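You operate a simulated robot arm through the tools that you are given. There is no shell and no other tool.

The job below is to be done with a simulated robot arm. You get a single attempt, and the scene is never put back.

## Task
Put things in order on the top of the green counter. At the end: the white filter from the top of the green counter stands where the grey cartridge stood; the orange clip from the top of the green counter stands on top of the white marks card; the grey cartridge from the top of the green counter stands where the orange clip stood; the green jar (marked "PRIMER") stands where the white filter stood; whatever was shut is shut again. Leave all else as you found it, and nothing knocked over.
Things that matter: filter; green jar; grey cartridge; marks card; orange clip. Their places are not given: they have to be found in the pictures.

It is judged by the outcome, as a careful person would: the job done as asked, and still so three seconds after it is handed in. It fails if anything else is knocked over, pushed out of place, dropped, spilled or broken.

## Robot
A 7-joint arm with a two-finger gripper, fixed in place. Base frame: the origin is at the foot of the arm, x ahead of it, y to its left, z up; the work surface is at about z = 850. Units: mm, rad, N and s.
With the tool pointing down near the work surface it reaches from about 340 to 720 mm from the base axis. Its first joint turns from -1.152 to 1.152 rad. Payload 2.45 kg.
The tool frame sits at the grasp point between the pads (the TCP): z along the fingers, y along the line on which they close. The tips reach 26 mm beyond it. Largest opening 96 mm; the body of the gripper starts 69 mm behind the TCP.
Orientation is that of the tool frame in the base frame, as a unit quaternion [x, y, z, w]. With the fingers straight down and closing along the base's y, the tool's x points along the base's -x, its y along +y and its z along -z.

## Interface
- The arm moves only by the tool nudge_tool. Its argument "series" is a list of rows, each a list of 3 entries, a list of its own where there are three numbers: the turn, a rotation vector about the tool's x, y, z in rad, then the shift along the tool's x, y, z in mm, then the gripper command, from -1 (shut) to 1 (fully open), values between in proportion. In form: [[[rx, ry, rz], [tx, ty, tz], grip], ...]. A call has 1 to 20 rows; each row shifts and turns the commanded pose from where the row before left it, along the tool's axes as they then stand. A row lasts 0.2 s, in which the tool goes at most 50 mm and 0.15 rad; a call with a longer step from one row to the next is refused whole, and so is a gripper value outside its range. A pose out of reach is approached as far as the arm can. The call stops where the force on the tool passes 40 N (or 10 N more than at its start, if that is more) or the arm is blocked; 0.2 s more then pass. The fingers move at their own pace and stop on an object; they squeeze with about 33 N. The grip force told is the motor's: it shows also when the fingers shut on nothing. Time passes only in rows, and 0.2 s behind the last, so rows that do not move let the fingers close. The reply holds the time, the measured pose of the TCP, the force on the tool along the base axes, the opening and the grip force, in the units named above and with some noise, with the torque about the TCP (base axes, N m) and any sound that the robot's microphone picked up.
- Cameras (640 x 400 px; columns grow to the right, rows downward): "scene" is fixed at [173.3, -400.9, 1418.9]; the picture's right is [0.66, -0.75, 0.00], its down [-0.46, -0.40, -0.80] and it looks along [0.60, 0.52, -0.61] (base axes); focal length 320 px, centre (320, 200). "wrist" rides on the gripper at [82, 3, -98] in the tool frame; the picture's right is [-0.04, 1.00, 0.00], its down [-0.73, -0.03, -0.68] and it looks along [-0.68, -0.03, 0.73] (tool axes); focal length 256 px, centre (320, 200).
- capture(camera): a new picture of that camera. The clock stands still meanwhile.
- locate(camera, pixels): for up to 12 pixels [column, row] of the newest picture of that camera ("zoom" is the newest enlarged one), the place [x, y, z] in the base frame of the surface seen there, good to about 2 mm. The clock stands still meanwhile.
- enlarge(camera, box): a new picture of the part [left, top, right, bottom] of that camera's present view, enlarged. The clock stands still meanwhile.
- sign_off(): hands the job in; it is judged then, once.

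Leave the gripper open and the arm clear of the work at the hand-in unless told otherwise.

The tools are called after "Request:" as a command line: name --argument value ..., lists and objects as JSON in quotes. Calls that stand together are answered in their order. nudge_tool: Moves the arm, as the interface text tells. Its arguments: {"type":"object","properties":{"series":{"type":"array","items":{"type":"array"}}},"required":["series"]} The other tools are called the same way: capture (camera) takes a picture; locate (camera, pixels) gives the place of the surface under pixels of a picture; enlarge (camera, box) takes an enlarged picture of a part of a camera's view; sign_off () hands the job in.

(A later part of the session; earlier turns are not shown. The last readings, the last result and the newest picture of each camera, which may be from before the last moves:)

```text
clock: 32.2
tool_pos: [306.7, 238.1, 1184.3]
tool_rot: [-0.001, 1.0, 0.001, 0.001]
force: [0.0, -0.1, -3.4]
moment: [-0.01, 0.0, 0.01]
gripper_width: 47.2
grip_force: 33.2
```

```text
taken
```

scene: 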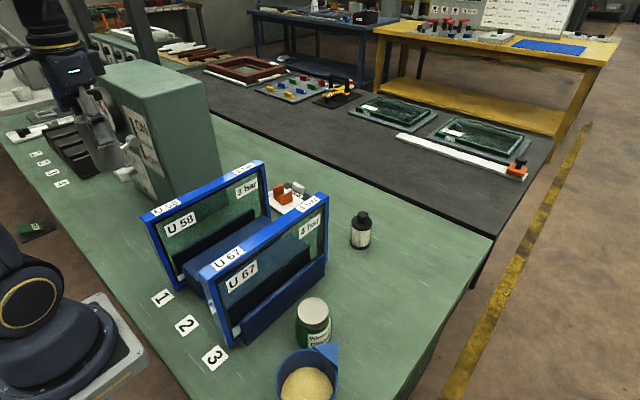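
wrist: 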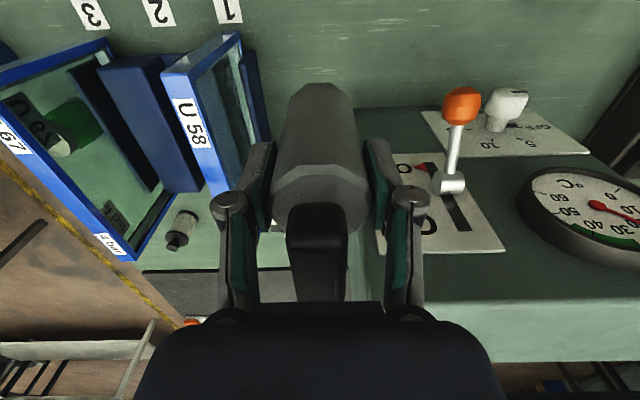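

Above the place, lever knob well to the right of the gripper. I'll lower 200 mm first, then check position.

Request:
nudge_tool --series '[[[0, 0, 0], [0, 0, 40], -1], [[0, 0, 0], [0, 0, 40], -1], [[0, 0, 0], [0, 0, 40], -1], [[0, 0, 0], [0, 0, 40], -1], [[0, 0, 0], [0, 0, 40], -1], [[0, 0, 0], [0, 0, 0], -1]]'

Request:
capture --camera "wrist"

Request:
enlarge --camera "scene" --box '[60, 130, 220, 290]'

```text
clock: 33.6
tool_pos: [309.2, 240.2, 983.3]
tool_rot: [-0.001, 1.0, 0.0, -0.001]
force: [0.0, -0.1, -1.7]
moment: [0.01, 0.03, -0.01]
gripper_width: 46.9
grip_force: 33.3
```

```text
taken
```

wrist: 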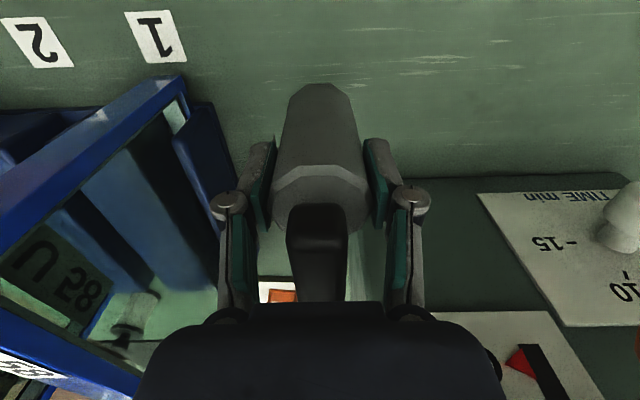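

```text
2.50 times, centred on (140, 210) of scene
```

zoom: 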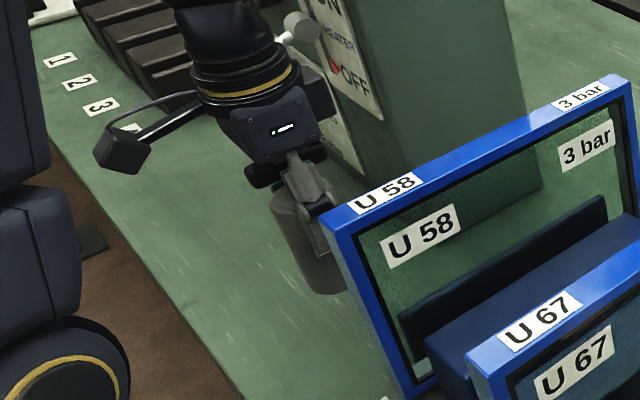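

On place. I'll lower to z≈935 and then in small steps until contact.

Request:
nudge_tool --series '[[[0, 0, 0], [0, 0, 30], -1], [[0, 0, 0], [0, 0, 13], -1], [[0, 0, 0], [0, 0, 4], -1], [[0, 0, 0], [0, 0, 2], -1], [[0, 0, 0], [0, 0, 0], -1]]'

```text
clock: 34.8
tool_pos: [308.7, 241.6, 933.4]
tool_rot: [0.0, 1.0, 0.0, 0.0]
force: [-0.1, 0.1, -3.5]
moment: [0.0, -0.01, 0.0]
gripper_width: 46.9
grip_force: 33.1
```

No contact yet (force still −3.5 N, the held weight). One more millimetre at a time.

Request:
nudge_tool --series '[[[0, 0, 0], [0, 0, 1], -1], [[0, 0, 0], [0, 0, 0], -1]]'

```text
clock: 35.4
tool_pos: [308.2, 240.1, 933.6]
tool_rot: [0.0, 1.0, 0.0, -0.001]
force: [-0.4, -0.3, -2.7]
moment: [0.0, 0.0, -0.01]
gripper_width: 47.2
grip_force: 32.7
```

Still only the weight; another millimetre.

Request:
nudge_tool --series '[[[0, 0, 0], [0, 0, 1], -1], [[0, 0, 0], [0, 0, 0], -1]]'

```text
clock: 36.0
tool_pos: [308.8, 239.5, 932.2]
tool_rot: [0.0, 1.0, 0.001, 0.0]
force: [-0.4, -0.4, 2.4]
moment: [0.06, 0.0, 0.0]
gripper_width: 47.0
grip_force: 33.5
```

Force turned to +2.4 N: the cartridge rests on the counter. I'll open the fingers and rise straight up past the handle.

Request:
nudge_tool --series '[[[0, 0, 0], [0, 0, 0], 0.6], [[0, 0, 0], [0, 0, 0], 0.6], [[0, 0, 0], [0, 0, 0], 0.6], [[0, 0, 0], [0, 0, 0], 0.6], [[0, 0, 0], [0, 0, -10], 0.6], [[0, 0, 0], [0, 0, -30], 0.6], [[0, 0, 0], [0, 0, -40], 0.6], [[0, 0, 0], [0, 0, -40], 0.8], [[0, 0, 0], [0, 0, -45], 1], [[0, 0, 0], [0, 0, -45], 1], [[0, 0, 0], [0, 0, -20], 1], [[0, 0, 0], [0, 0, 0], 1]]'

Request:
capture --camera "wrist"

Request:
capture --camera "scene"

```text
clock: 38.6
tool_pos: [309.3, 239.1, 1162.1]
tool_rot: [0.0, 1.0, -0.001, 0.0]
force: [0.3, 0.4, -0.8]
moment: [0.01, 0.0, -0.01]
gripper_width: 96.1
grip_force: 0.1
```

```text
taken
```

wrist: 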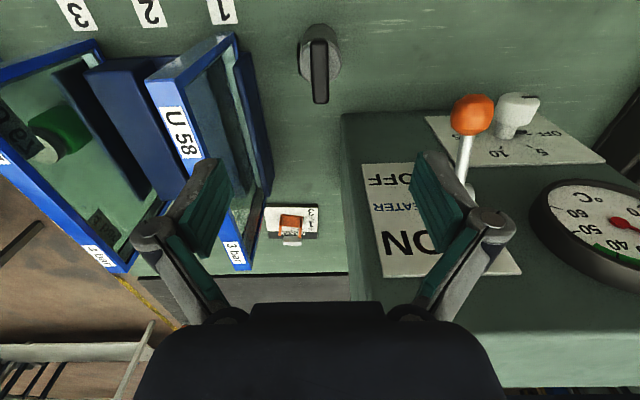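

```text
taken
```

scene: 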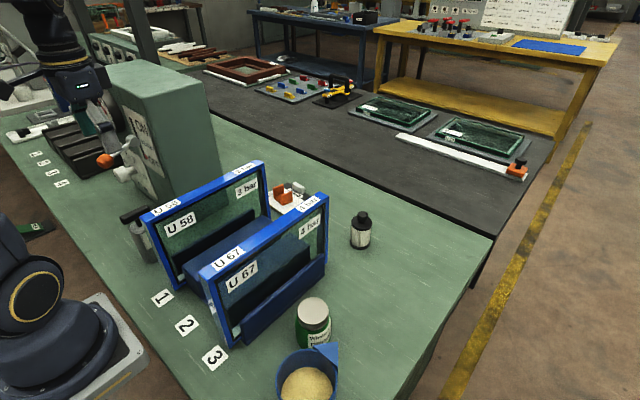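

The cartridge stands at the clip's old place. I'll verify its centre by measuring its top.

Request:
enlarge --camera "wrist" --box '[270, 10, 370, 110]'

Request:
locate --camera "wrist" --pixels '[[320, 45], [320, 95], [303, 65], [337, 65], [320, 70]]'

```text
4.00 times, centred on (320, 60) of wrist
```

zoom: 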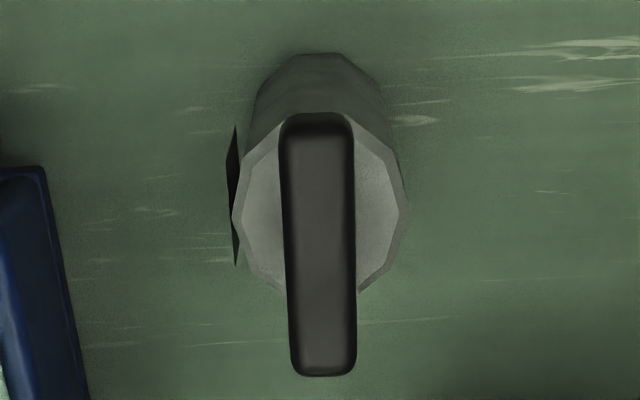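

```text
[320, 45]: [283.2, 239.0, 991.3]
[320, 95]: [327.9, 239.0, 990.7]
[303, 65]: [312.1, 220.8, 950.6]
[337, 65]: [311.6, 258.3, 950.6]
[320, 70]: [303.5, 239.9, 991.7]
```

Its centre is at about (309, 239), as wanted. Next the filter: I'll move to (590, −107, 1162) to view it.

Request:
nudge_tool --series '[[[0, 0, 0], [-28.1, -34.6, 0], 1], [[0, 0, 0], [-28.1, -34.6, 0], 1], [[0, 0, 0], [-28.1, -34.6, 0], 1], [[0, 0, 0], [-28.1, -34.6, 0], 1], [[0, 0, 0], [-28.1, -34.6, 0], 1], [[0, 0, 0], [-28.1, -34.6, 0], 1], [[0, 0, 0], [-28.1, -34.6, 0], 1], [[0, 0, 0], [-28.1, -34.6, 0], 1], [[0, 0, 0], [-28.1, -34.6, 0], 1], [[0, 0, 0], [-28.1, -34.6, 0], 1], [[0, 0, 0], [0, 0, 0], 1]]'

Request:
capture --camera "wrist"

Request:
enlarge --camera "wrist" --box '[270, 50, 370, 150]'

Request:
locate --camera "zoom" --pixels '[[320, 200], [320, 150], [320, 250], [270, 200], [370, 200]]'

```text
clock: 41.0
tool_pos: [591.5, -106.5, 1162.2]
tool_rot: [0.0, 1.0, -0.001, 0.0]
force: [0.3, -0.9, -0.5]
moment: [0.05, 0.02, 0.02]
gripper_width: 96.0
grip_force: 0.0
```

```text
taken
```

wrist: 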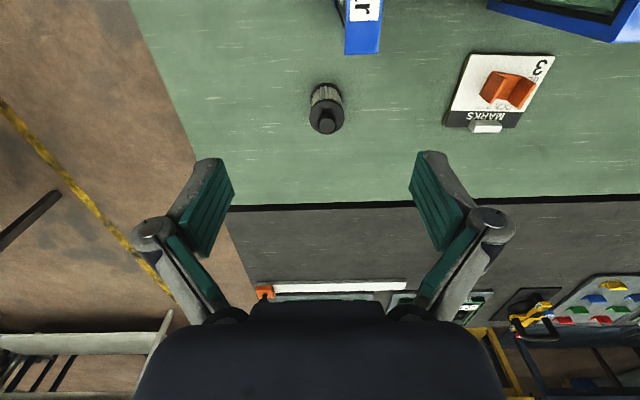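

```text
4.00 times, centred on (320, 100) of wrist
```

zoom: 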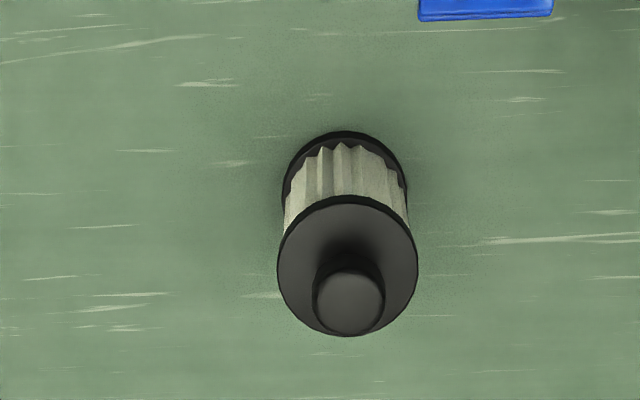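

```text
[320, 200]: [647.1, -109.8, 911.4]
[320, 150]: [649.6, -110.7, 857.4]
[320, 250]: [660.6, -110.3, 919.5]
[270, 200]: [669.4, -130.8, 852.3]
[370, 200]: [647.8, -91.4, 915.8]
```

Request:
locate --camera "zoom" --pixels '[[284, 262], [411, 262], [347, 203], [300, 312], [398, 310], [348, 300], [318, 300], [380, 300], [348, 275], [348, 328], [346, 138], [346, 210]]'

```text
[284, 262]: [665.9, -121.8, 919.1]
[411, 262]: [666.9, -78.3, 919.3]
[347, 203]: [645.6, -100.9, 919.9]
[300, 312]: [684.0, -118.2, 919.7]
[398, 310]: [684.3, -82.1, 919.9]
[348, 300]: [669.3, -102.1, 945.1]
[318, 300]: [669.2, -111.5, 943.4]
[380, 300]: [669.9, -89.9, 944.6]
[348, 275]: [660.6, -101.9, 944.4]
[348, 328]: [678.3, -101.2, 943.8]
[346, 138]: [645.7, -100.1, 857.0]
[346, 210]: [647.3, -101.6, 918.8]
```

The filter's axis is about (668.5, −100.5), cap Ø≈46 at z≈920, knob top 944. With the present yaw the camera would come down close to panel U 67's end, so I'll turn +π/2 first (camera toward +y, free space), then centre over the filter and descend partway.

Request:
nudge_tool --series '[[[0, 0, 0.1428], [0, 0, 0], 1], [[0, 0, 0.1428], [0, 0, 0], 1], [[0, 0, 0.1428], [0, 0, 0], 1], [[0, 0, 0.1428], [0, 0, 0], 1], [[0, 0, 0.1428], [0, 0, 0], 1], [[0, 0, 0.1428], [0, 0, 0], 1], [[0, 0, 0.1428], [0, 0, 0], 1], [[0, 0, 0.1428], [0, 0, 0], 1], [[0, 0, 0.1428], [0, 0, 0], 1], [[0, 0, 0.1428], [0, 0, 0], 1], [[0, 0, 0.1428], [0, 0, 0], 1], [[0, 0, 0], [3, 38.5, 0], 1], [[0, 0, 0], [3, 38.5, 0], 1], [[0, 0, 0], [0, 0, 0], 1]]'

Request:
capture --camera "wrist"

Request:
capture --camera "scene"

```text
clock: 44.0
tool_pos: [666.6, -101.3, 1162.5]
tool_rot: [0.708, 0.707, 0.0, -0.001]
force: [0.1, -0.8, -0.3]
moment: [0.04, -0.03, 0.0]
gripper_width: 96.2
grip_force: 0.0
```

```text
taken
```

wrist: 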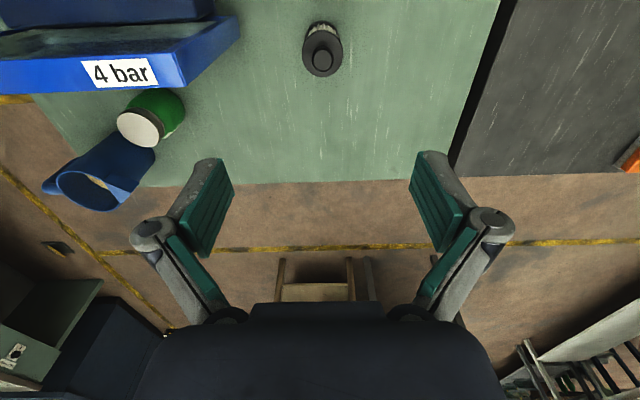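

```text
taken
```

scene: 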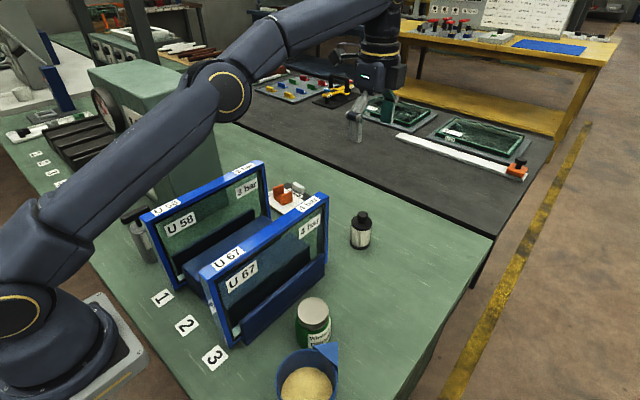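

Turned. I'll descend 175 mm to z≈987 above the filter's knob and look again.

Request:
nudge_tool --series '[[[0, 0, 0], [0.5, 1.5, 40], 1], [[0, 0, 0], [0, 0, 45], 1], [[0, 0, 0], [0, 0, 45], 1], [[0, 0, 0], [0, 0, 45], 1], [[0, 0, 0], [0, 0, 0], 1]]'

Request:
capture --camera "wrist"

Request:
locate --camera "wrist" --pixels '[[320, 120], [320, 150]]'

```text
clock: 45.2
tool_pos: [668.5, -102.1, 985.3]
tool_rot: [0.707, 0.707, 0.0, 0.0]
force: [0.6, 0.3, 0.1]
moment: [0.0, 0.01, -0.02]
gripper_width: 95.8
grip_force: 0.0
```

```text
taken
```

wrist: 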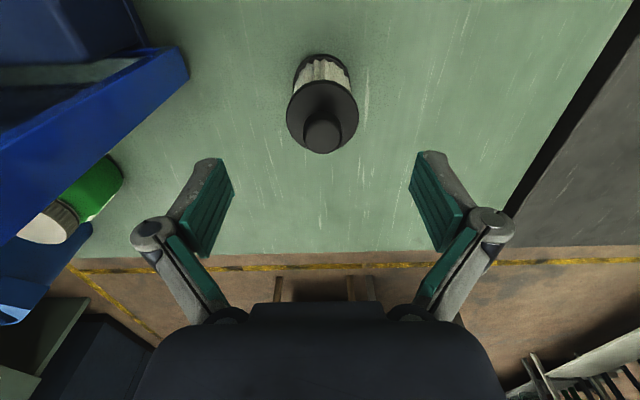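

```text
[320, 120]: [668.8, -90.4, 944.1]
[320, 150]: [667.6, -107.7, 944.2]
```

I'll measure cap and knob edges once more for centring.

Request:
locate --camera "wrist" --pixels '[[290, 117], [355, 117], [322, 83], [307, 135], [339, 135], [323, 119], [323, 151], [295, 135], [352, 135]]'

```text
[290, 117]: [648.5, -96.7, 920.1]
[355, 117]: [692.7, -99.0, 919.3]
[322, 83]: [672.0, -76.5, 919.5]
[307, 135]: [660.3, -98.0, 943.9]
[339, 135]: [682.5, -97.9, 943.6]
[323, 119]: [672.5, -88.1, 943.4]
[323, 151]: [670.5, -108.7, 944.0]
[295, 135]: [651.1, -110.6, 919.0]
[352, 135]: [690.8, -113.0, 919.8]
```

Filter centre ≈ (669.7, −99.8). I'll nudge 1 mm, lower to z≈900 and close.

Request:
nudge_tool --series '[[[0, 0, 0], [1, 1, 35], 1], [[0, 0, 0], [0, 0, 35], 1], [[0, 0, 0], [0, 0, 15], 1], [[0, 0, 0], [0, 0, 0], 1], [[0, 0, 0], [0, 0, 0], -1], [[0, 0, 0], [0, 0, 0], -1], [[0, 0, 0], [0, 0, 0], -1], [[0, 0, 0], [0, 0, 0], -1], [[0, 0, 0], [0, 0, 0], -1]]'

Request:
capture --camera "wrist"

Request:
enlarge --camera "scene" --box '[290, 140, 430, 280]'

```text
clock: 47.2
tool_pos: [668.7, -101.3, 903.4]
tool_rot: [0.708, 0.707, 0.0, 0.0]
force: [-0.9, 0.4, 1.3]
moment: [0.01, -0.03, -0.03]
gripper_width: 45.8
grip_force: 33.2
```

```text
taken
```

wrist: 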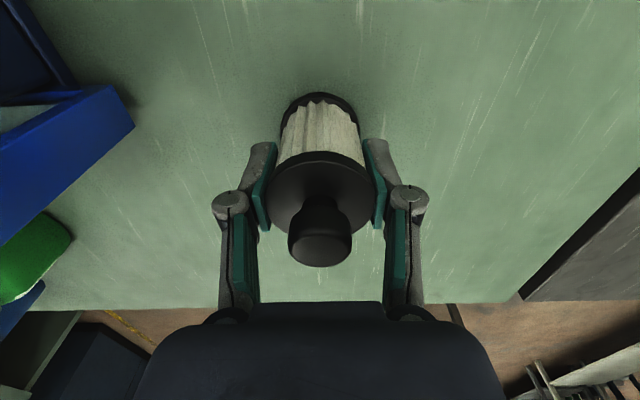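

```text
2.86 times, centred on (360, 210) of scene
```

zoom: 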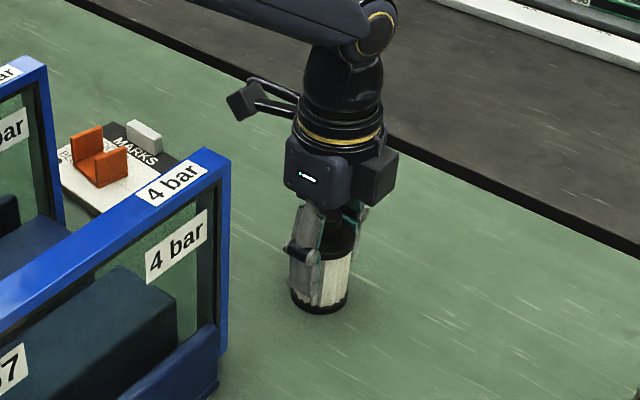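

The filter is held (45.8 wide). I'll lift to z≈1100, go out in −y first then −x to the cartridge's old place (500, −260), staying off panel U 67.

Request:
nudge_tool --series '[[[0, 0, 0], [0, 0, -10], -1], [[0, 0, 0], [0, 0, -40], -1], [[0, 0, 0], [0, 0, -45], -1], [[0, 0, 0], [0, 0, -45], -1], [[0, 0, 0], [0, 0, -45], -1], [[0, 0, 0], [0, 0, -12], -1], [[0, 0, 0], [-39.75, -12.25, 0], -1], [[0, 0, 0], [-39.75, -12.25, 0], -1], [[0, 0, 0], [-39.75, -12.25, 0], -1], [[0, 0, 0], [-39.75, -12.25, 0], -1], [[0, 0, 0], [0, -39.9, 0], -1], [[0, 0, 0], [0, -39.9, 0], -1], [[0, 0, 0], [0, -39.9, 0], -1], [[0, 0, 0], [0, 0, 0], -1]]'

Request:
capture --camera "wrist"

Request:
capture --camera "scene"

```text
clock: 50.2
tool_pos: [499.4, -258.1, 1100.0]
tool_rot: [0.707, 0.707, 0.001, 0.0]
force: [0.4, 0.6, 1.0]
moment: [0.0, 0.01, 0.04]
gripper_width: 45.8
grip_force: 33.1
```

```text
taken
```

wrist: 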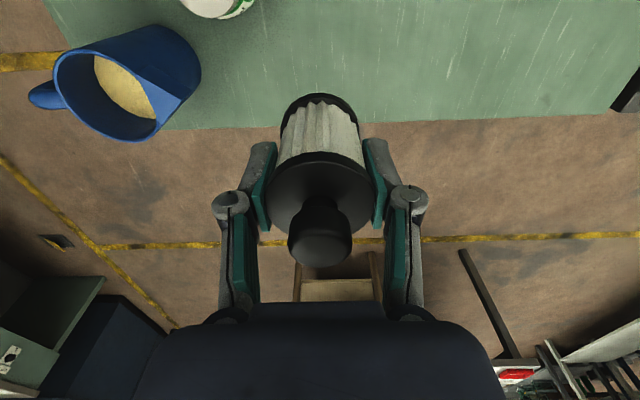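

```text
taken
```

scene: 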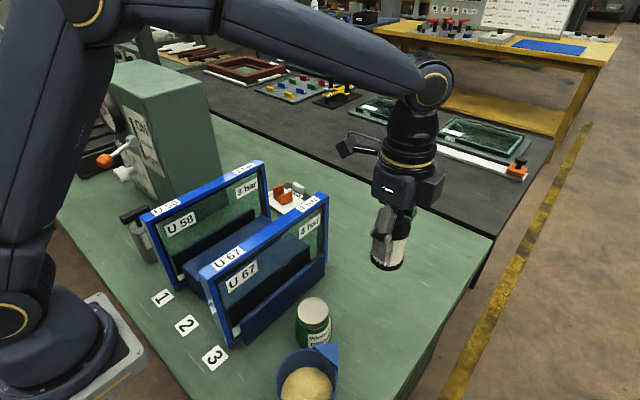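

Filter held above the spot. I'll descend 188 mm, then in small steps to contact.

Request:
nudge_tool --series '[[[0, 0, 0], [-0.7, 0.5, 40], -1], [[0, 0, 0], [0, 0, 40], -1], [[0, 0, 0], [0, 0, 40], -1], [[0, 0, 0], [0, 0, 40], -1], [[0, 0, 0], [0, 0, 22], -1], [[0, 0, 0], [0, 0, 6], -1], [[0, 0, 0], [0, 0, 0], -1]]'

Request:
enlarge --camera "scene" --box '[320, 230, 440, 350]'

```text
clock: 51.8
tool_pos: [500.7, -257.2, 912.1]
tool_rot: [0.707, 0.708, 0.0, 0.0]
force: [-0.4, -0.3, -0.5]
moment: [0.0, 0.05, -0.05]
gripper_width: 45.6
grip_force: 32.9
```

```text
3.33 times, centred on (380, 290) of scene
```

zoom: 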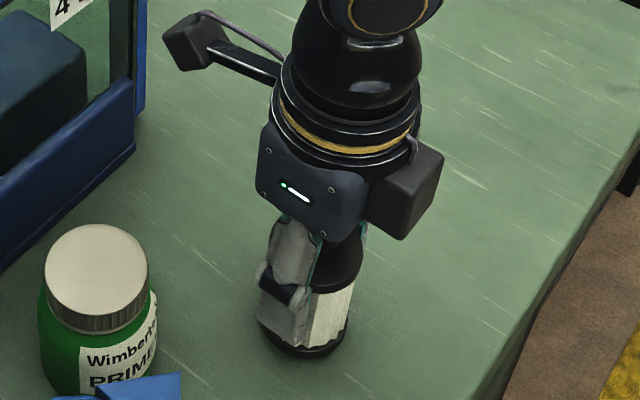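

About 9 mm above the counter; y reads ~2 mm short, so I'll shift −2 in y and lower 7 mm.

Request:
nudge_tool --series '[[[0, 0, 0], [-2, -0.5, 4], -1], [[0, 0, 0], [0, 0, 3], -1], [[0, 0, 0], [0, 0, 0], -1]]'

```text
clock: 52.6
tool_pos: [499.9, -262.2, 905.8]
tool_rot: [0.708, 0.707, 0.0, 0.0]
force: [0.2, 0.4, -1.1]
moment: [-0.03, -0.01, 0.03]
gripper_width: 45.7
grip_force: 33.0
```

No contact yet. I'll go 2 mm more, then read.

Request:
nudge_tool --series '[[[0, 0, 0], [0.5, 0, 1], -1], [[0, 0, 0], [0, 0, 1], -1], [[0, 0, 0], [0, 0, 0], -1]]'

```text
clock: 53.4
tool_pos: [500.5, -260.6, 902.2]
tool_rot: [0.707, 0.707, 0.001, 0.0]
force: [-4.3, 2.6, 12.0]
moment: [0.17, 0.19, -0.07]
gripper_width: 45.7
grip_force: 33.1
```

Contact (12 N). I'll ease up 0.6 mm, then open and rise.

Request:
nudge_tool --series '[[[0, 0, 0], [0, 0, -0.6], -1], [[0, 0, 0], [0, 0, 0], -1]]'

```text
clock: 54.0
tool_pos: [501.3, -259.7, 902.9]
tool_rot: [0.708, 0.707, -0.001, 0.0]
force: [-3.8, 3.3, 10.2]
moment: [0.1, 0.13, 0.0]
gripper_width: 45.8
grip_force: 33.2
```

Still 10 N; I'll ease up another 0.8 mm and read.

Request:
nudge_tool --series '[[[0, 0, 0], [0, 0, -0.8], -1], [[0, 0, 0], [0, 0, 0], -1]]'

```text
clock: 54.6
tool_pos: [500.9, -259.5, 904.6]
tool_rot: [0.707, 0.708, 0.0, -0.001]
force: [0.5, -0.2, -1.1]
moment: [0.03, -0.01, 0.01]
gripper_width: 45.5
grip_force: 33.1
```

Now essentially at the surface. I'll lower 0.4 mm and open, then rise clear.

Request:
nudge_tool --series '[[[0, 0, 0], [0, 0, 0.4], -1], [[0, 0, 0], [0, 0, 0], 0.6], [[0, 0, 0], [0, 0, 0], 0.6], [[0, 0, 0], [0, 0, 0], 0.6], [[0, 0, 0], [0, 0, 0], 0.6], [[0, 0, 0], [0, 0, -10], 0.6], [[0, 0, 0], [0, 0, -30], 0.8], [[0, 0, 0], [0, 0, -45], 1], [[0, 0, 0], [0, 0, -45], 1], [[0, 0, 0], [0, 0, -45], 1], [[0, 0, 0], [0, 0, -45], 1], [[0, 0, 0], [0, 0, -30], 1], [[0, 0, 0], [0, 0, 0], 1]]'

Request:
capture --camera "wrist"

Request:
capture --camera "scene"

```text
clock: 57.4
tool_pos: [500.9, -261.1, 1154.4]
tool_rot: [0.707, 0.707, 0.0, 0.0]
force: [0.9, -0.7, 0.2]
moment: [0.0, -0.02, 0.03]
gripper_width: 96.2
grip_force: 0.0
```

```text
taken
```

wrist: 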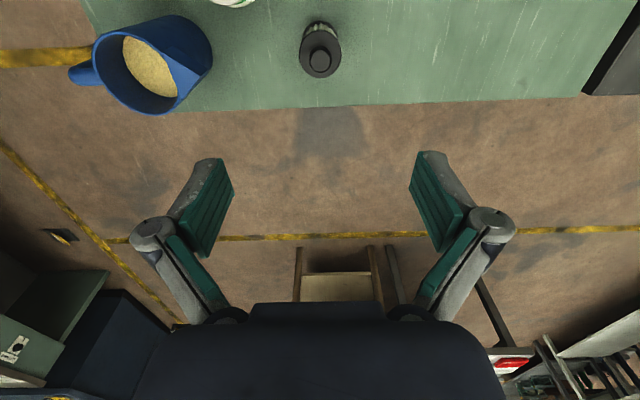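

```text
taken
```

scene: 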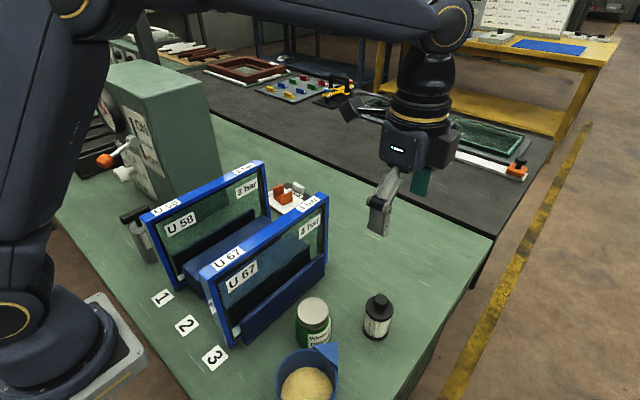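

The filter stands upright. I'll verify its centre and measure the jar and cup in the scene view.

Request:
locate --camera "wrist" --pixels '[[319, 58], [302, 50], [338, 50], [319, 36]]'

Request:
enlarge --camera "scene" --box '[260, 280, 380, 400]'

Request:
locate --camera "zoom" --pixels '[[280, 60], [220, 155], [350, 160], [270, 220], [200, 220], [360, 215], [310, 300], [330, 245], [400, 235], [410, 265], [250, 270], [215, 110]]'

```text
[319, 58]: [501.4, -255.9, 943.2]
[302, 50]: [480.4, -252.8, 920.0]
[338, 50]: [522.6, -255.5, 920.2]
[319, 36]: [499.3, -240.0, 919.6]
```

```text
3.33 times, centred on (320, 340) of scene
```

zoom: 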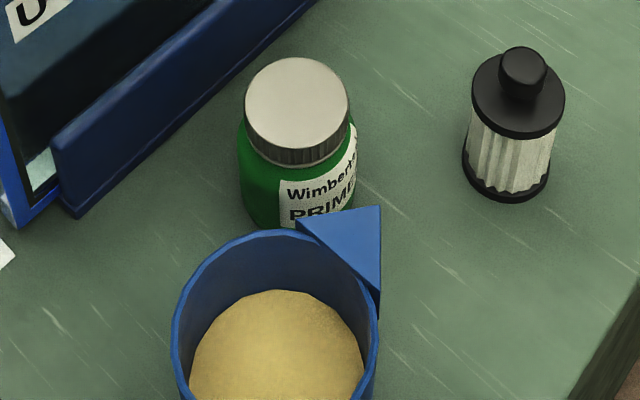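

```text
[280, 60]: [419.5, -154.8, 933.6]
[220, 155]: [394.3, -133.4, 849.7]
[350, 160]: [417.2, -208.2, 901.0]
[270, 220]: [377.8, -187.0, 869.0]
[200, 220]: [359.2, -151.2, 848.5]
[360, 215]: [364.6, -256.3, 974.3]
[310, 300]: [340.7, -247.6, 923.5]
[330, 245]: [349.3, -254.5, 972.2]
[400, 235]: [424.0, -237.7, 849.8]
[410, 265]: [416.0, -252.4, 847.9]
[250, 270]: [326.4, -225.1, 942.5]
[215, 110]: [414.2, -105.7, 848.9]
```

The filter's centre is about (501, −261), good. Now the jar: I turn the tool back by −π/2 and move above it at (400, −182).

Request:
nudge_tool --series '[[[0, 0, -0.1428], [0, 0, 0], 1], [[0, 0, -0.1428], [0, 0, 0], 1], [[0, 0, -0.1428], [0, 0, 0], 1], [[0, 0, -0.1428], [0, 0, 0], 1], [[0, 0, -0.1428], [0, 0, 0], 1], [[0, 0, -0.1428], [0, 0, 0], 1], [[0, 0, -0.1428], [0, 0, 0], 1], [[0, 0, -0.1428], [0, 0, 0], 1], [[0, 0, -0.1428], [0, 0, 0], 1], [[0, 0, -0.1428], [0, 0, 0], 1], [[0, 0, -0.1428], [0, 0, 0], 1], [[0, 0, 0], [33.7, 26.3, 0], 1], [[0, 0, 0], [33.7, 26.3, 0], 1], [[0, 0, 0], [33.7, 26.3, 0], 1], [[0, 0, 0], [0, 0, 0], 1]]'

Request:
capture --camera "wrist"

Request:
capture --camera "scene"

```text
clock: 60.6
tool_pos: [400.7, -179.6, 1152.2]
tool_rot: [0.001, 1.0, 0.0, 0.0]
force: [-0.1, -0.1, 0.0]
moment: [-0.02, -0.01, 0.0]
gripper_width: 96.4
grip_force: 0.1
```

```text
taken
```

wrist: 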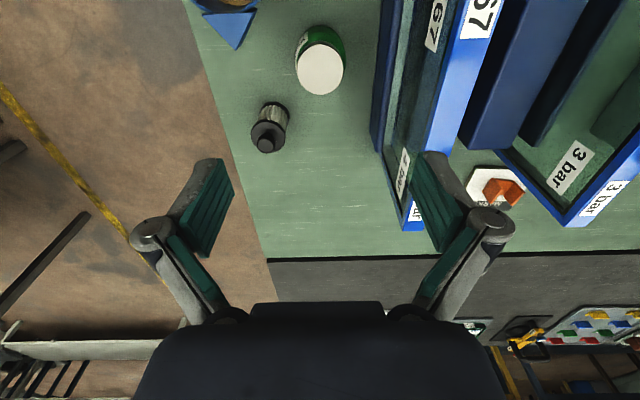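

```text
taken
```

scene: 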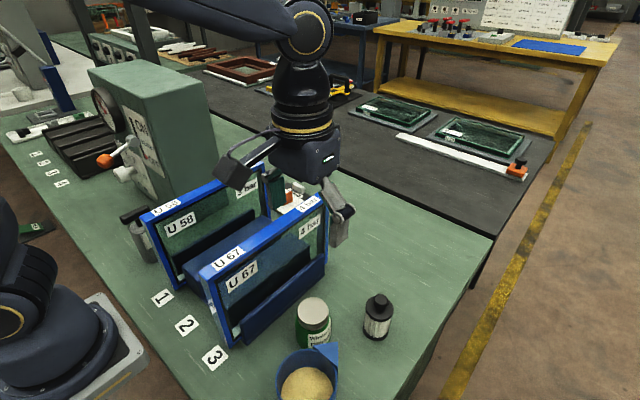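

The jar is at about (320,62) in the wrist view. I'll enlarge and measure it along with the cup and panel foot.

Request:
enlarge --camera "wrist" --box '[190, 0, 390, 125]'

Request:
locate --camera "zoom" --pixels '[[418, 225], [342, 222], [492, 222], [418, 148], [418, 297], [360, 110], [490, 115], [350, 190], [150, 145], [210, 25], [50, 20], [600, 300]]'

```text
3.20 times, centred on (290, 62) of wrist
```

zoom: 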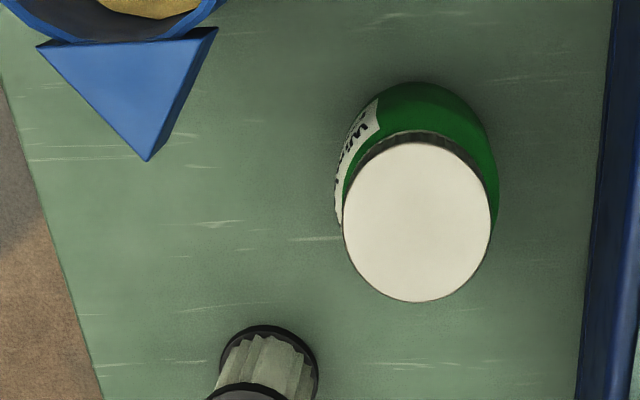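

```text
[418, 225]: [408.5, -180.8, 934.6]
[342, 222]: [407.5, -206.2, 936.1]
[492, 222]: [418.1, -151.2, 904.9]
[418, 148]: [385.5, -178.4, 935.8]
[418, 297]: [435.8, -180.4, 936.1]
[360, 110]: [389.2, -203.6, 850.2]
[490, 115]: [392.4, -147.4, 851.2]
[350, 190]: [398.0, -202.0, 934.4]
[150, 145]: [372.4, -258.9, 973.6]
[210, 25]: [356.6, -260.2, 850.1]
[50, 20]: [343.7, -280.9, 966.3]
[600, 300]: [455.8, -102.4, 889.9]
```

Jar centre ≈ (410.5, −180.5), lid Ø≈51 at z 936, body Ø≈58. I'll measure the cup's rim to judge the camera's clearance.

Request:
enlarge --camera "scene" --box '[240, 320, 360, 400]'

Request:
locate --camera "zoom" --pixels '[[330, 165], [240, 210], [205, 300], [430, 145], [475, 100], [505, 90], [515, 270], [200, 360], [290, 180]]'

```text
5.00 times, centred on (300, 360) of scene
```

zoom: 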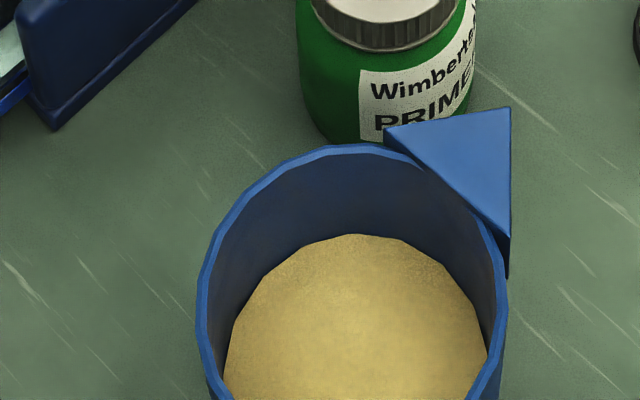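

```text
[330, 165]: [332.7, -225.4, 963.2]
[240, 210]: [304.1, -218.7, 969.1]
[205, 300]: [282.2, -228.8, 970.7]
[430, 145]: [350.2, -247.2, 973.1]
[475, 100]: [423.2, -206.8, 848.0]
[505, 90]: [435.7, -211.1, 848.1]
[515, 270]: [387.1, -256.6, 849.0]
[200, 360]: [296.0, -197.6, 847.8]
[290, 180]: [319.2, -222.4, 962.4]
```

Cup rim's nearest y is about −217, so a small yaw of −0.2 puts the camera midway between cup and panel. I'll yaw, narrow the fingers to ~84 mm, centre on the jar and descend to z≈980.

Request:
nudge_tool --series '[[[0, 0, 0.1], [0, 0, 0], 0.75], [[0, 0, 0.1], [0, 0, 0], 0.75], [[0, 0, 0], [-9.8, 1.1, 0], 0.75], [[0, 0, 0], [0, 0, 40], 0.75], [[0, 0, 0], [0, 0, 45], 0.75], [[0, 0, 0], [0, 0, 45], 0.75], [[0, 0, 0], [0, 0, 40], 0.75], [[0, 0, 0], [0, 0, 0], 0.75]]'

Request:
capture --camera "wrist"

Request:
enlarge --camera "scene" --box '[210, 230, 390, 400]'

```text
clock: 62.4
tool_pos: [411.2, -182.0, 982.4]
tool_rot: [0.099, 0.995, 0.0, 0.0]
force: [-0.4, -0.4, -0.3]
moment: [0.0, 0.03, -0.01]
gripper_width: 83.8
grip_force: 0.0
```

```text
taken
```

wrist: 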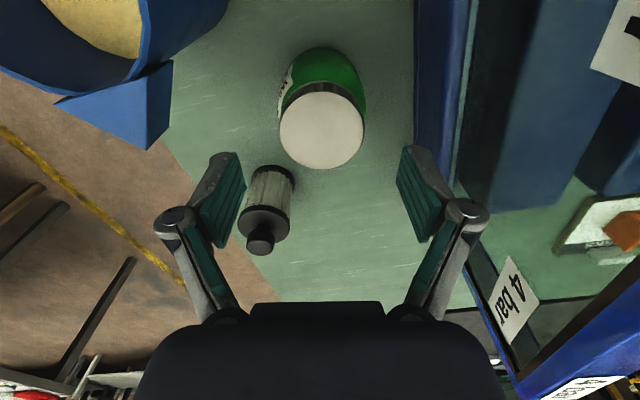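

```text
2.35 times, centred on (300, 315) of scene
```

zoom: 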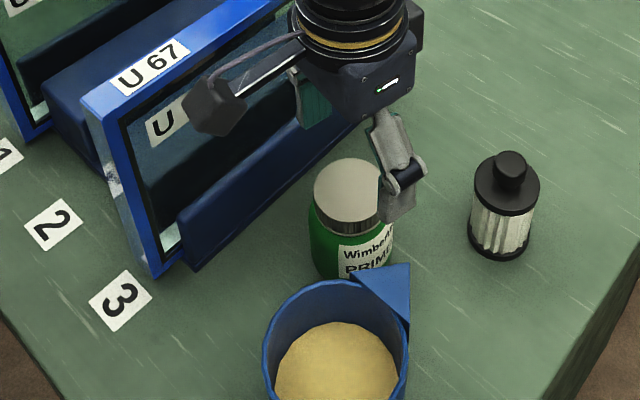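

Clear of cup and panel so far. I'll measure the lid once more from here.

Request:
locate --camera "wrist" --pixels '[[283, 128], [361, 128], [322, 97], [322, 165], [322, 130], [288, 150], [354, 152]]'

```text
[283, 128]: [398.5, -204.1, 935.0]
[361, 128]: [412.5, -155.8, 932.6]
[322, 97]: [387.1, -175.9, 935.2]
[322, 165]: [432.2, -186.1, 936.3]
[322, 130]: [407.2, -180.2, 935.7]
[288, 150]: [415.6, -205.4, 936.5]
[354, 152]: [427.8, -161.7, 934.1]
```

The jar's centre (≈409.7, −180.8) is under the TCP within ~1.5 mm. I'll lower to z≈896 and close on the body.

Request:
nudge_tool --series '[[[0, 0, 0], [1, 0.5, 35], 0.75], [[0, 0, 0], [0, 0, 35], 0.75], [[0, 0, 0], [0, 0, 16], 0.75], [[0, 0, 0], [0, 0, 0], 0.75]]'

Request:
enlarge --camera "scene" --box '[210, 230, 390, 400]'

Request:
capture --camera "wrist"

```text
clock: 63.4
tool_pos: [409.2, -181.8, 897.9]
tool_rot: [0.1, 0.995, 0.0, -0.001]
force: [-0.7, 0.5, -0.5]
moment: [-0.02, 0.0, 0.01]
gripper_width: 84.1
grip_force: 0.2
```

```text
2.35 times, centred on (300, 315) of scene
```

zoom: 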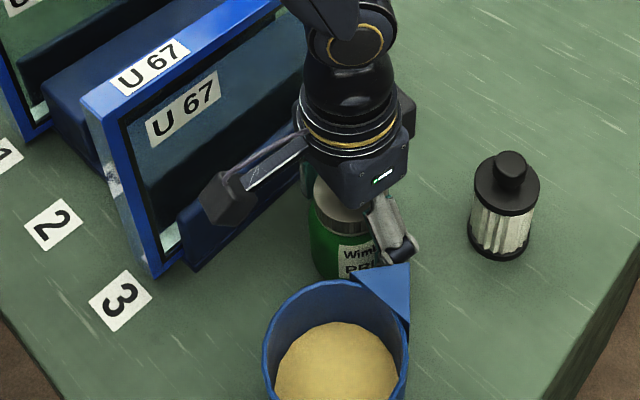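

```text
taken
```

wrist: 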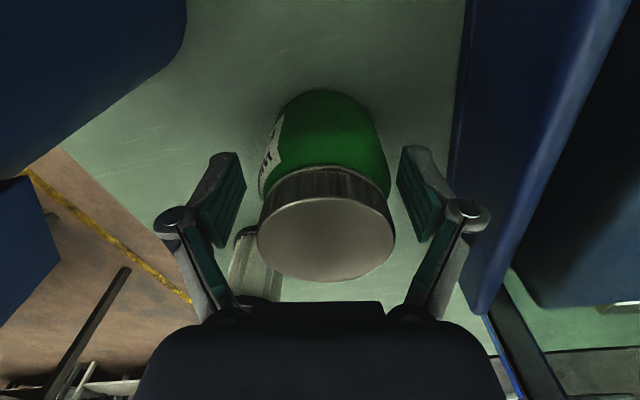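

The jar sits between the fingers with no contact. Closing now.

Request:
nudge_tool --series '[[[0, 0, 0], [0, 0.8, 0], 0.75], [[0, 0, 0], [0, 0, 0], -1], [[0, 0, 0], [0, 0, 0], -1], [[0, 0, 0], [0, 0, 0], -1], [[0, 0, 0], [0, 0, 0], -1], [[0, 0, 0], [0, 0, 0], -1]]'

Request:
capture --camera "wrist"

```text
clock: 64.8
tool_pos: [407.7, -181.6, 897.1]
tool_rot: [0.1, 0.995, 0.0, 0.0]
force: [0.4, 2.5, 3.7]
moment: [0.12, 0.06, 0.01]
gripper_width: 62.5
grip_force: 33.8
```

```text
taken
```

wrist: 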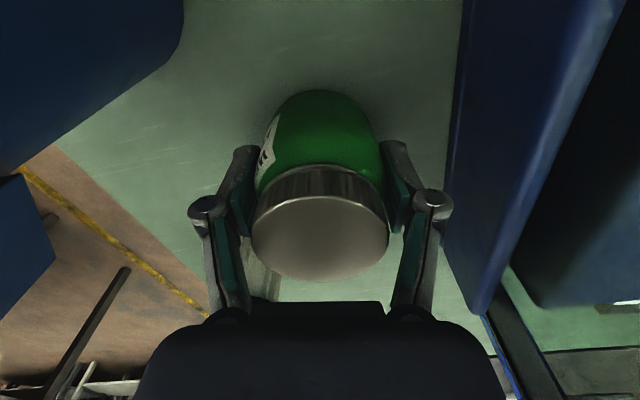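

The jar is held (62.5 wide). I'll lift to z≈1160 and check.

Request:
nudge_tool --series '[[[0, 0, 0], [0, 0, -8], -1], [[0, 0, 0], [0, 0, -35], -1], [[0, 0, 0], [0, 0, -45], -1], [[0, 0, 0], [0, 0, -45], -1], [[0, 0, 0], [0, 0, -45], -1], [[0, 0, 0], [0, 0, -45], -1], [[0, 0, 0], [0, 0, -40], -1], [[0, 0, 0], [0, 0, 0], -1]]'

Request:
capture --camera "scene"

```text
clock: 66.6
tool_pos: [408.4, -182.3, 1160.7]
tool_rot: [0.1, 0.995, 0.0, 0.0]
force: [0.5, 0.4, -2.8]
moment: [-0.01, 0.04, -0.01]
gripper_width: 62.6
grip_force: 33.4
```

```text
taken
```

scene: 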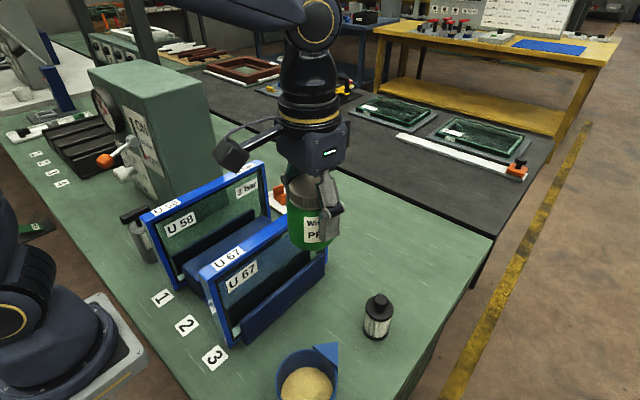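

Jar held upright, nothing else moved. I'll carry it to above the filter's old place (669, −100) and turn the tool a further 1.37 rad so that the camera keeps clear of panel U 67.

Request:
nudge_tool --series '[[[0, 0, 0], [-39.8, 22.0, 0], -1], [[0, 0, 0], [-39.8, 22.0, 0], -1], [[0, 0, 0], [-39.8, 22.0, 0], -1], [[0, 0, 0], [-39.8, 22.0, 0], -1], [[0, 0, 0], [-39.8, 22.0, 0], -1], [[0, 0, 0], [-39.8, 22.0, 0], -1], [[0, 0, 0.13708], [0, 0, 0], -1], [[0, 0, 0.13708], [0, 0, 0], -1], [[0, 0, 0.13708], [0, 0, 0], -1], [[0, 0, 0.13708], [0, 0, 0], -1], [[0, 0, 0.13708], [0, 0, 0], -1], [[0, 0, 0.13708], [0, 0, 0], -1], [[0, 0, 0.13708], [0, 0, 0], -1], [[0, 0, 0.13708], [0, 0, 0], -1], [[0, 0, 0.13708], [0, 0, 0], -1], [[0, 0, 0.13708], [0, 0, 0], -1], [[0, 0, 0], [0, 0, 0], -1]]'

Request:
capture --camera "wrist"

Request:
capture --camera "scene"

```text
clock: 70.2
tool_pos: [669.5, -99.4, 1160.9]
tool_rot: [0.708, 0.706, -0.001, 0.0]
force: [-0.6, 0.1, -2.8]
moment: [0.01, -0.01, 0.03]
gripper_width: 62.5
grip_force: 32.5
```

```text
taken
```

wrist: 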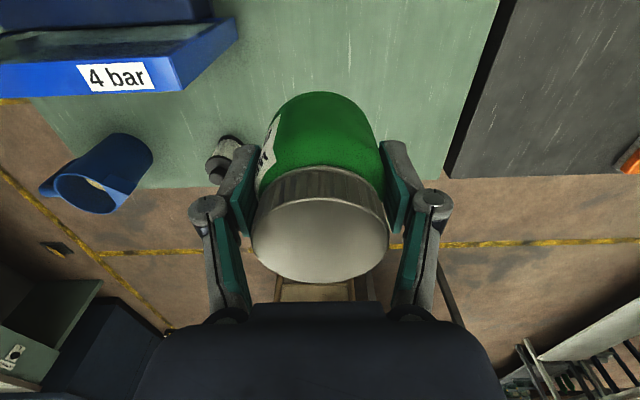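

```text
taken
```

scene: 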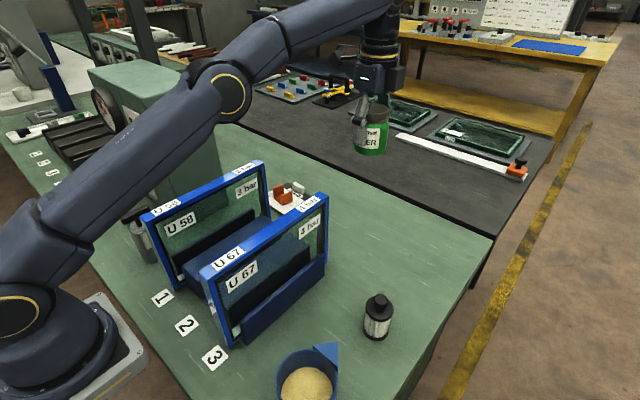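

On position (669.5, −99.4). I'll descend 256 mm to z≈905 then step down to contact.

Request:
nudge_tool --series '[[[0, 0, 0], [0, 0, 45], -1], [[0, 0, 0], [0, 0, 45], -1], [[0, 0, 0], [0, 0, 45], -1], [[0, 0, 0], [0, 0, 45], -1], [[0, 0, 0], [0, 0, 45], -1], [[0, 0, 0], [0, 0, 22], -1], [[0, 0, 0], [0, 0, 8], -1], [[0, 0, 0], [0, 0, 0], -1]]'

Request:
enlarge --camera "scene" --box '[290, 140, 430, 280]'

```text
clock: 72.0
tool_pos: [669.6, -100.6, 906.9]
tool_rot: [0.708, 0.707, 0.001, -0.001]
force: [0.4, 0.7, -2.7]
moment: [0.02, -0.01, -0.01]
gripper_width: 62.4
grip_force: 32.6
```

```text
2.86 times, centred on (360, 210) of scene
```

zoom: 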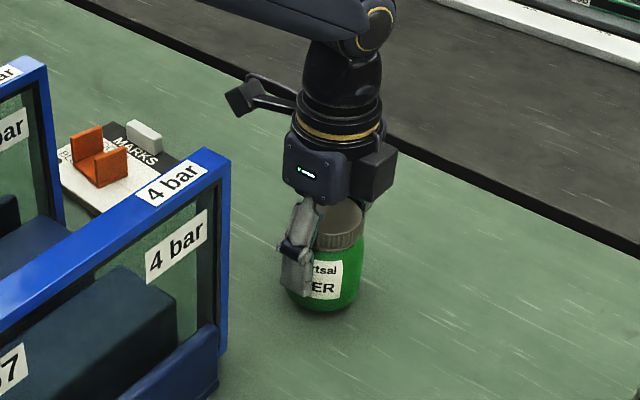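

The jar is a few mm above the counter. I'll lower 6 mm and read the force.

Request:
nudge_tool --series '[[[0, 0, 0], [0, 0, 4], -1], [[0, 0, 0], [0, 0, 2], -1], [[0, 0, 0], [0, 0, 0], -1]]'

```text
clock: 72.8
tool_pos: [671.0, -100.4, 899.0]
tool_rot: [0.708, 0.707, 0.0, 0.0]
force: [0.2, 0.0, -2.4]
moment: [0.0, 0.0, 0.04]
gripper_width: 62.5
grip_force: 32.5
```

Still only the weight. One more millimetre.

Request:
nudge_tool --series '[[[0, 0, 0], [0, 0, 1], -1], [[0, 0, 0], [0, 0, 0], -1]]'

```text
clock: 73.4
tool_pos: [671.4, -100.4, 898.9]
tool_rot: [0.707, 0.707, 0.001, 0.0]
force: [0.7, -0.9, -2.1]
moment: [0.02, -0.02, -0.03]
gripper_width: 62.7
grip_force: 33.0
```

No contact yet; another millimetre.

Request:
nudge_tool --series '[[[0, 0, 0], [0, 0, 1], -1], [[0, 0, 0], [0, 0, 0], -1]]'

```text
clock: 74.0
tool_pos: [669.2, -99.4, 897.7]
tool_rot: [0.707, 0.707, 0.001, 0.0]
force: [0.9, 0.0, -2.4]
moment: [0.02, 0.03, 0.01]
gripper_width: 62.5
grip_force: 32.8
```

Still hanging; another 0.8 mm.

Request:
nudge_tool --series '[[[0, 0, 0], [0, 0, 0.8], -1], [[0, 0, 0], [0, 0, 0], -1]]'

```text
clock: 74.6
tool_pos: [670.7, -100.5, 897.2]
tool_rot: [0.707, 0.707, 0.001, 0.001]
force: [-2.4, 0.2, 6.6]
moment: [-0.2, 0.24, -0.06]
gripper_width: 62.5
grip_force: 33.2
```

Contact (6.6 N). I'll open the fingers and rise straight up.

Request:
nudge_tool --series '[[[0, 0, 0], [0, 0, -0.3], -1], [[0, 0, 0], [0, 0, 0], 0.8], [[0, 0, 0], [0, 0, 0], 0.8], [[0, 0, 0], [0, 0, 0], 0.8], [[0, 0, 0], [0, 0, 0], 0.8], [[0, 0, 0], [0, 0, -10], 0.8], [[0, 0, 0], [0, 0, -30], 0.8], [[0, 0, 0], [0, 0, -45], 1], [[0, 0, 0], [0, 0, -45], 1], [[0, 0, 0], [0, 0, -45], 1], [[0, 0, 0], [0, 0, -45], 1], [[0, 0, 0], [0, 0, -40], 1], [[0, 0, 0], [0, 0, 0], 1]]'

Request:
capture --camera "wrist"

Request:
capture --camera "scene"

```text
clock: 77.4
tool_pos: [668.6, -99.8, 1156.8]
tool_rot: [0.708, 0.707, 0.001, 0.0]
force: [-0.1, -0.6, 0.2]
moment: [0.0, 0.0, 0.0]
gripper_width: 95.9
grip_force: 0.0
```

```text
taken
```

wrist: 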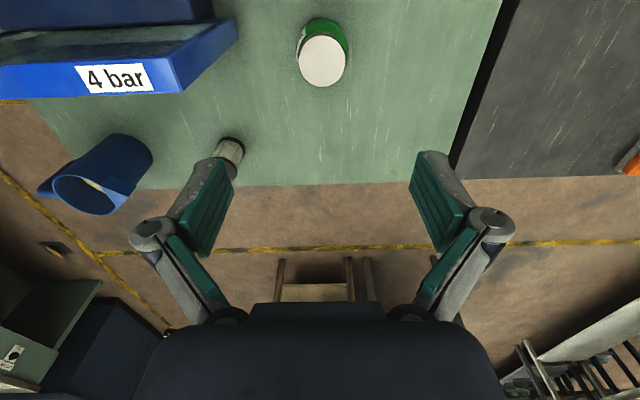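

```text
taken
```

scene: 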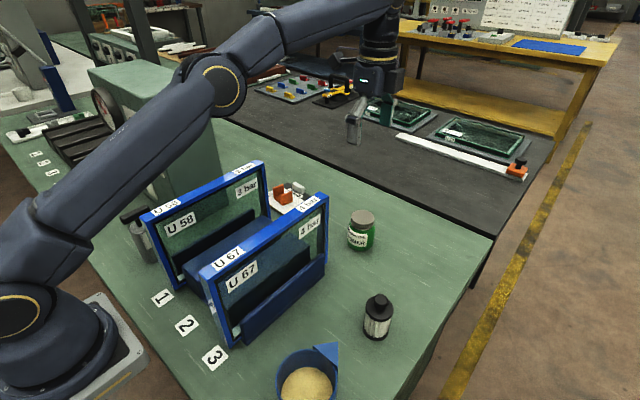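

All four are placed. I'll verify the jar's lid position, then bring the arm back toward its starting pose.

Request:
locate --camera "wrist" --pixels '[[322, 60], [299, 62], [345, 62], [322, 38], [322, 84]]'

Request:
nudge_tool --series '[[[0, 0, -0.1428], [0, 0, 0], 1], [[0, 0, -0.1428], [0, 0, 0], 1], [[0, 0, -0.1428], [0, 0, 0], 1], [[0, 0, -0.1428], [0, 0, 0], 1], [[0, 0, -0.1428], [0, 0, 0], 1], [[0, 0, -0.1428], [0, 0, 0], 1], [[0, 0, -0.1428], [0, 0, 0], 1], [[0, 0, -0.1428], [0, 0, 0], 1], [[0, 0, -0.1428], [0, 0, 0], 1], [[0, 0, -0.1428], [0, 0, 0], 1], [[0, 0, -0.1428], [0, 0, 0], 1], [[0, 0, 0], [36.2, 11.8, 0], 1], [[0, 0, 0], [36.2, 11.8, 0], 1], [[0, 0, 0], [36.2, 11.8, 0], 1], [[0, 0, 0], [36.2, 11.8, 0], 1], [[0, 0, 0], [36.2, 11.8, 0], 1], [[0, 0, 0], [0, 0, 0], 1]]'

Request:
capture --camera "scene"

Request:
capture --camera "wrist"

```text
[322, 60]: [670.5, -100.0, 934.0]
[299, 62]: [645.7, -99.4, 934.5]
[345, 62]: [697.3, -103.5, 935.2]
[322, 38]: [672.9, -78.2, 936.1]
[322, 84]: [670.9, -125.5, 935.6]
```

```text
clock: 81.0
tool_pos: [486.3, -41.2, 1157.0]
tool_rot: [0.001, 1.0, 0.0, 0.0]
force: [-0.4, 0.1, -0.4]
moment: [0.0, 0.01, -0.01]
gripper_width: 96.0
grip_force: 0.1
```

```text
taken
```

scene: 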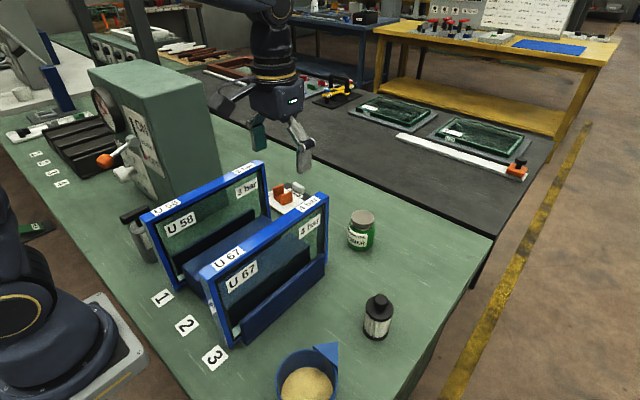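

```text
taken
```

wrist: 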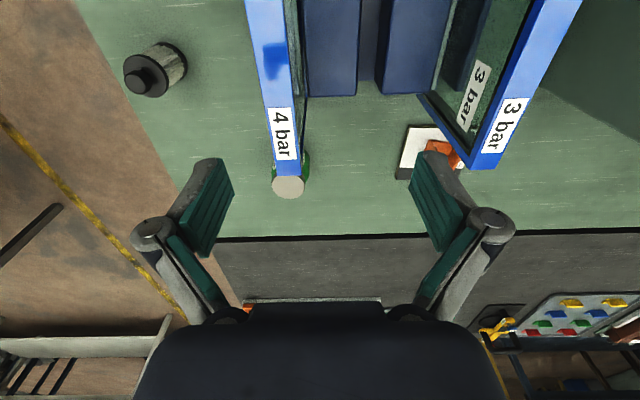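

The jar centre is at about (671, −101). The arm is back near its start, gripper open. A last check of the clip and cartridge before handing in.

Request:
enlarge --camera "scene" --box '[90, 120, 330, 290]'

Request:
enlarge --camera "scene" --box '[260, 200, 440, 400]'

```text
2.35 times, centred on (210, 205) of scene
```

zoom: 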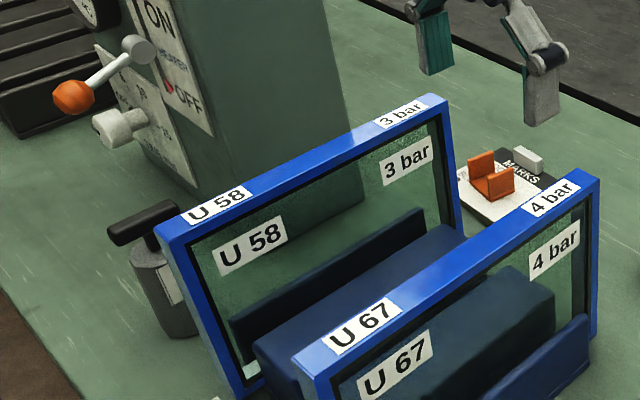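

```text
2.00 times, centred on (350, 300) of scene
```

zoom: 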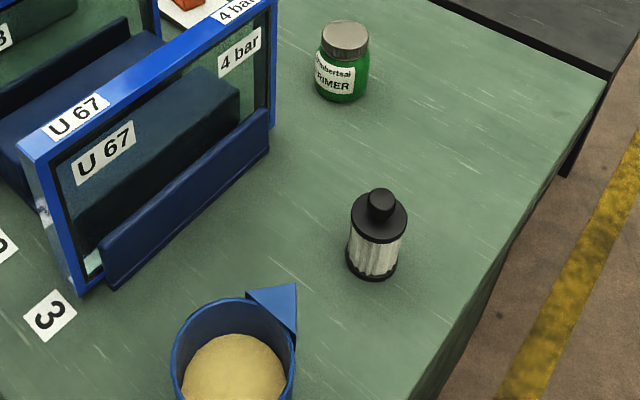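

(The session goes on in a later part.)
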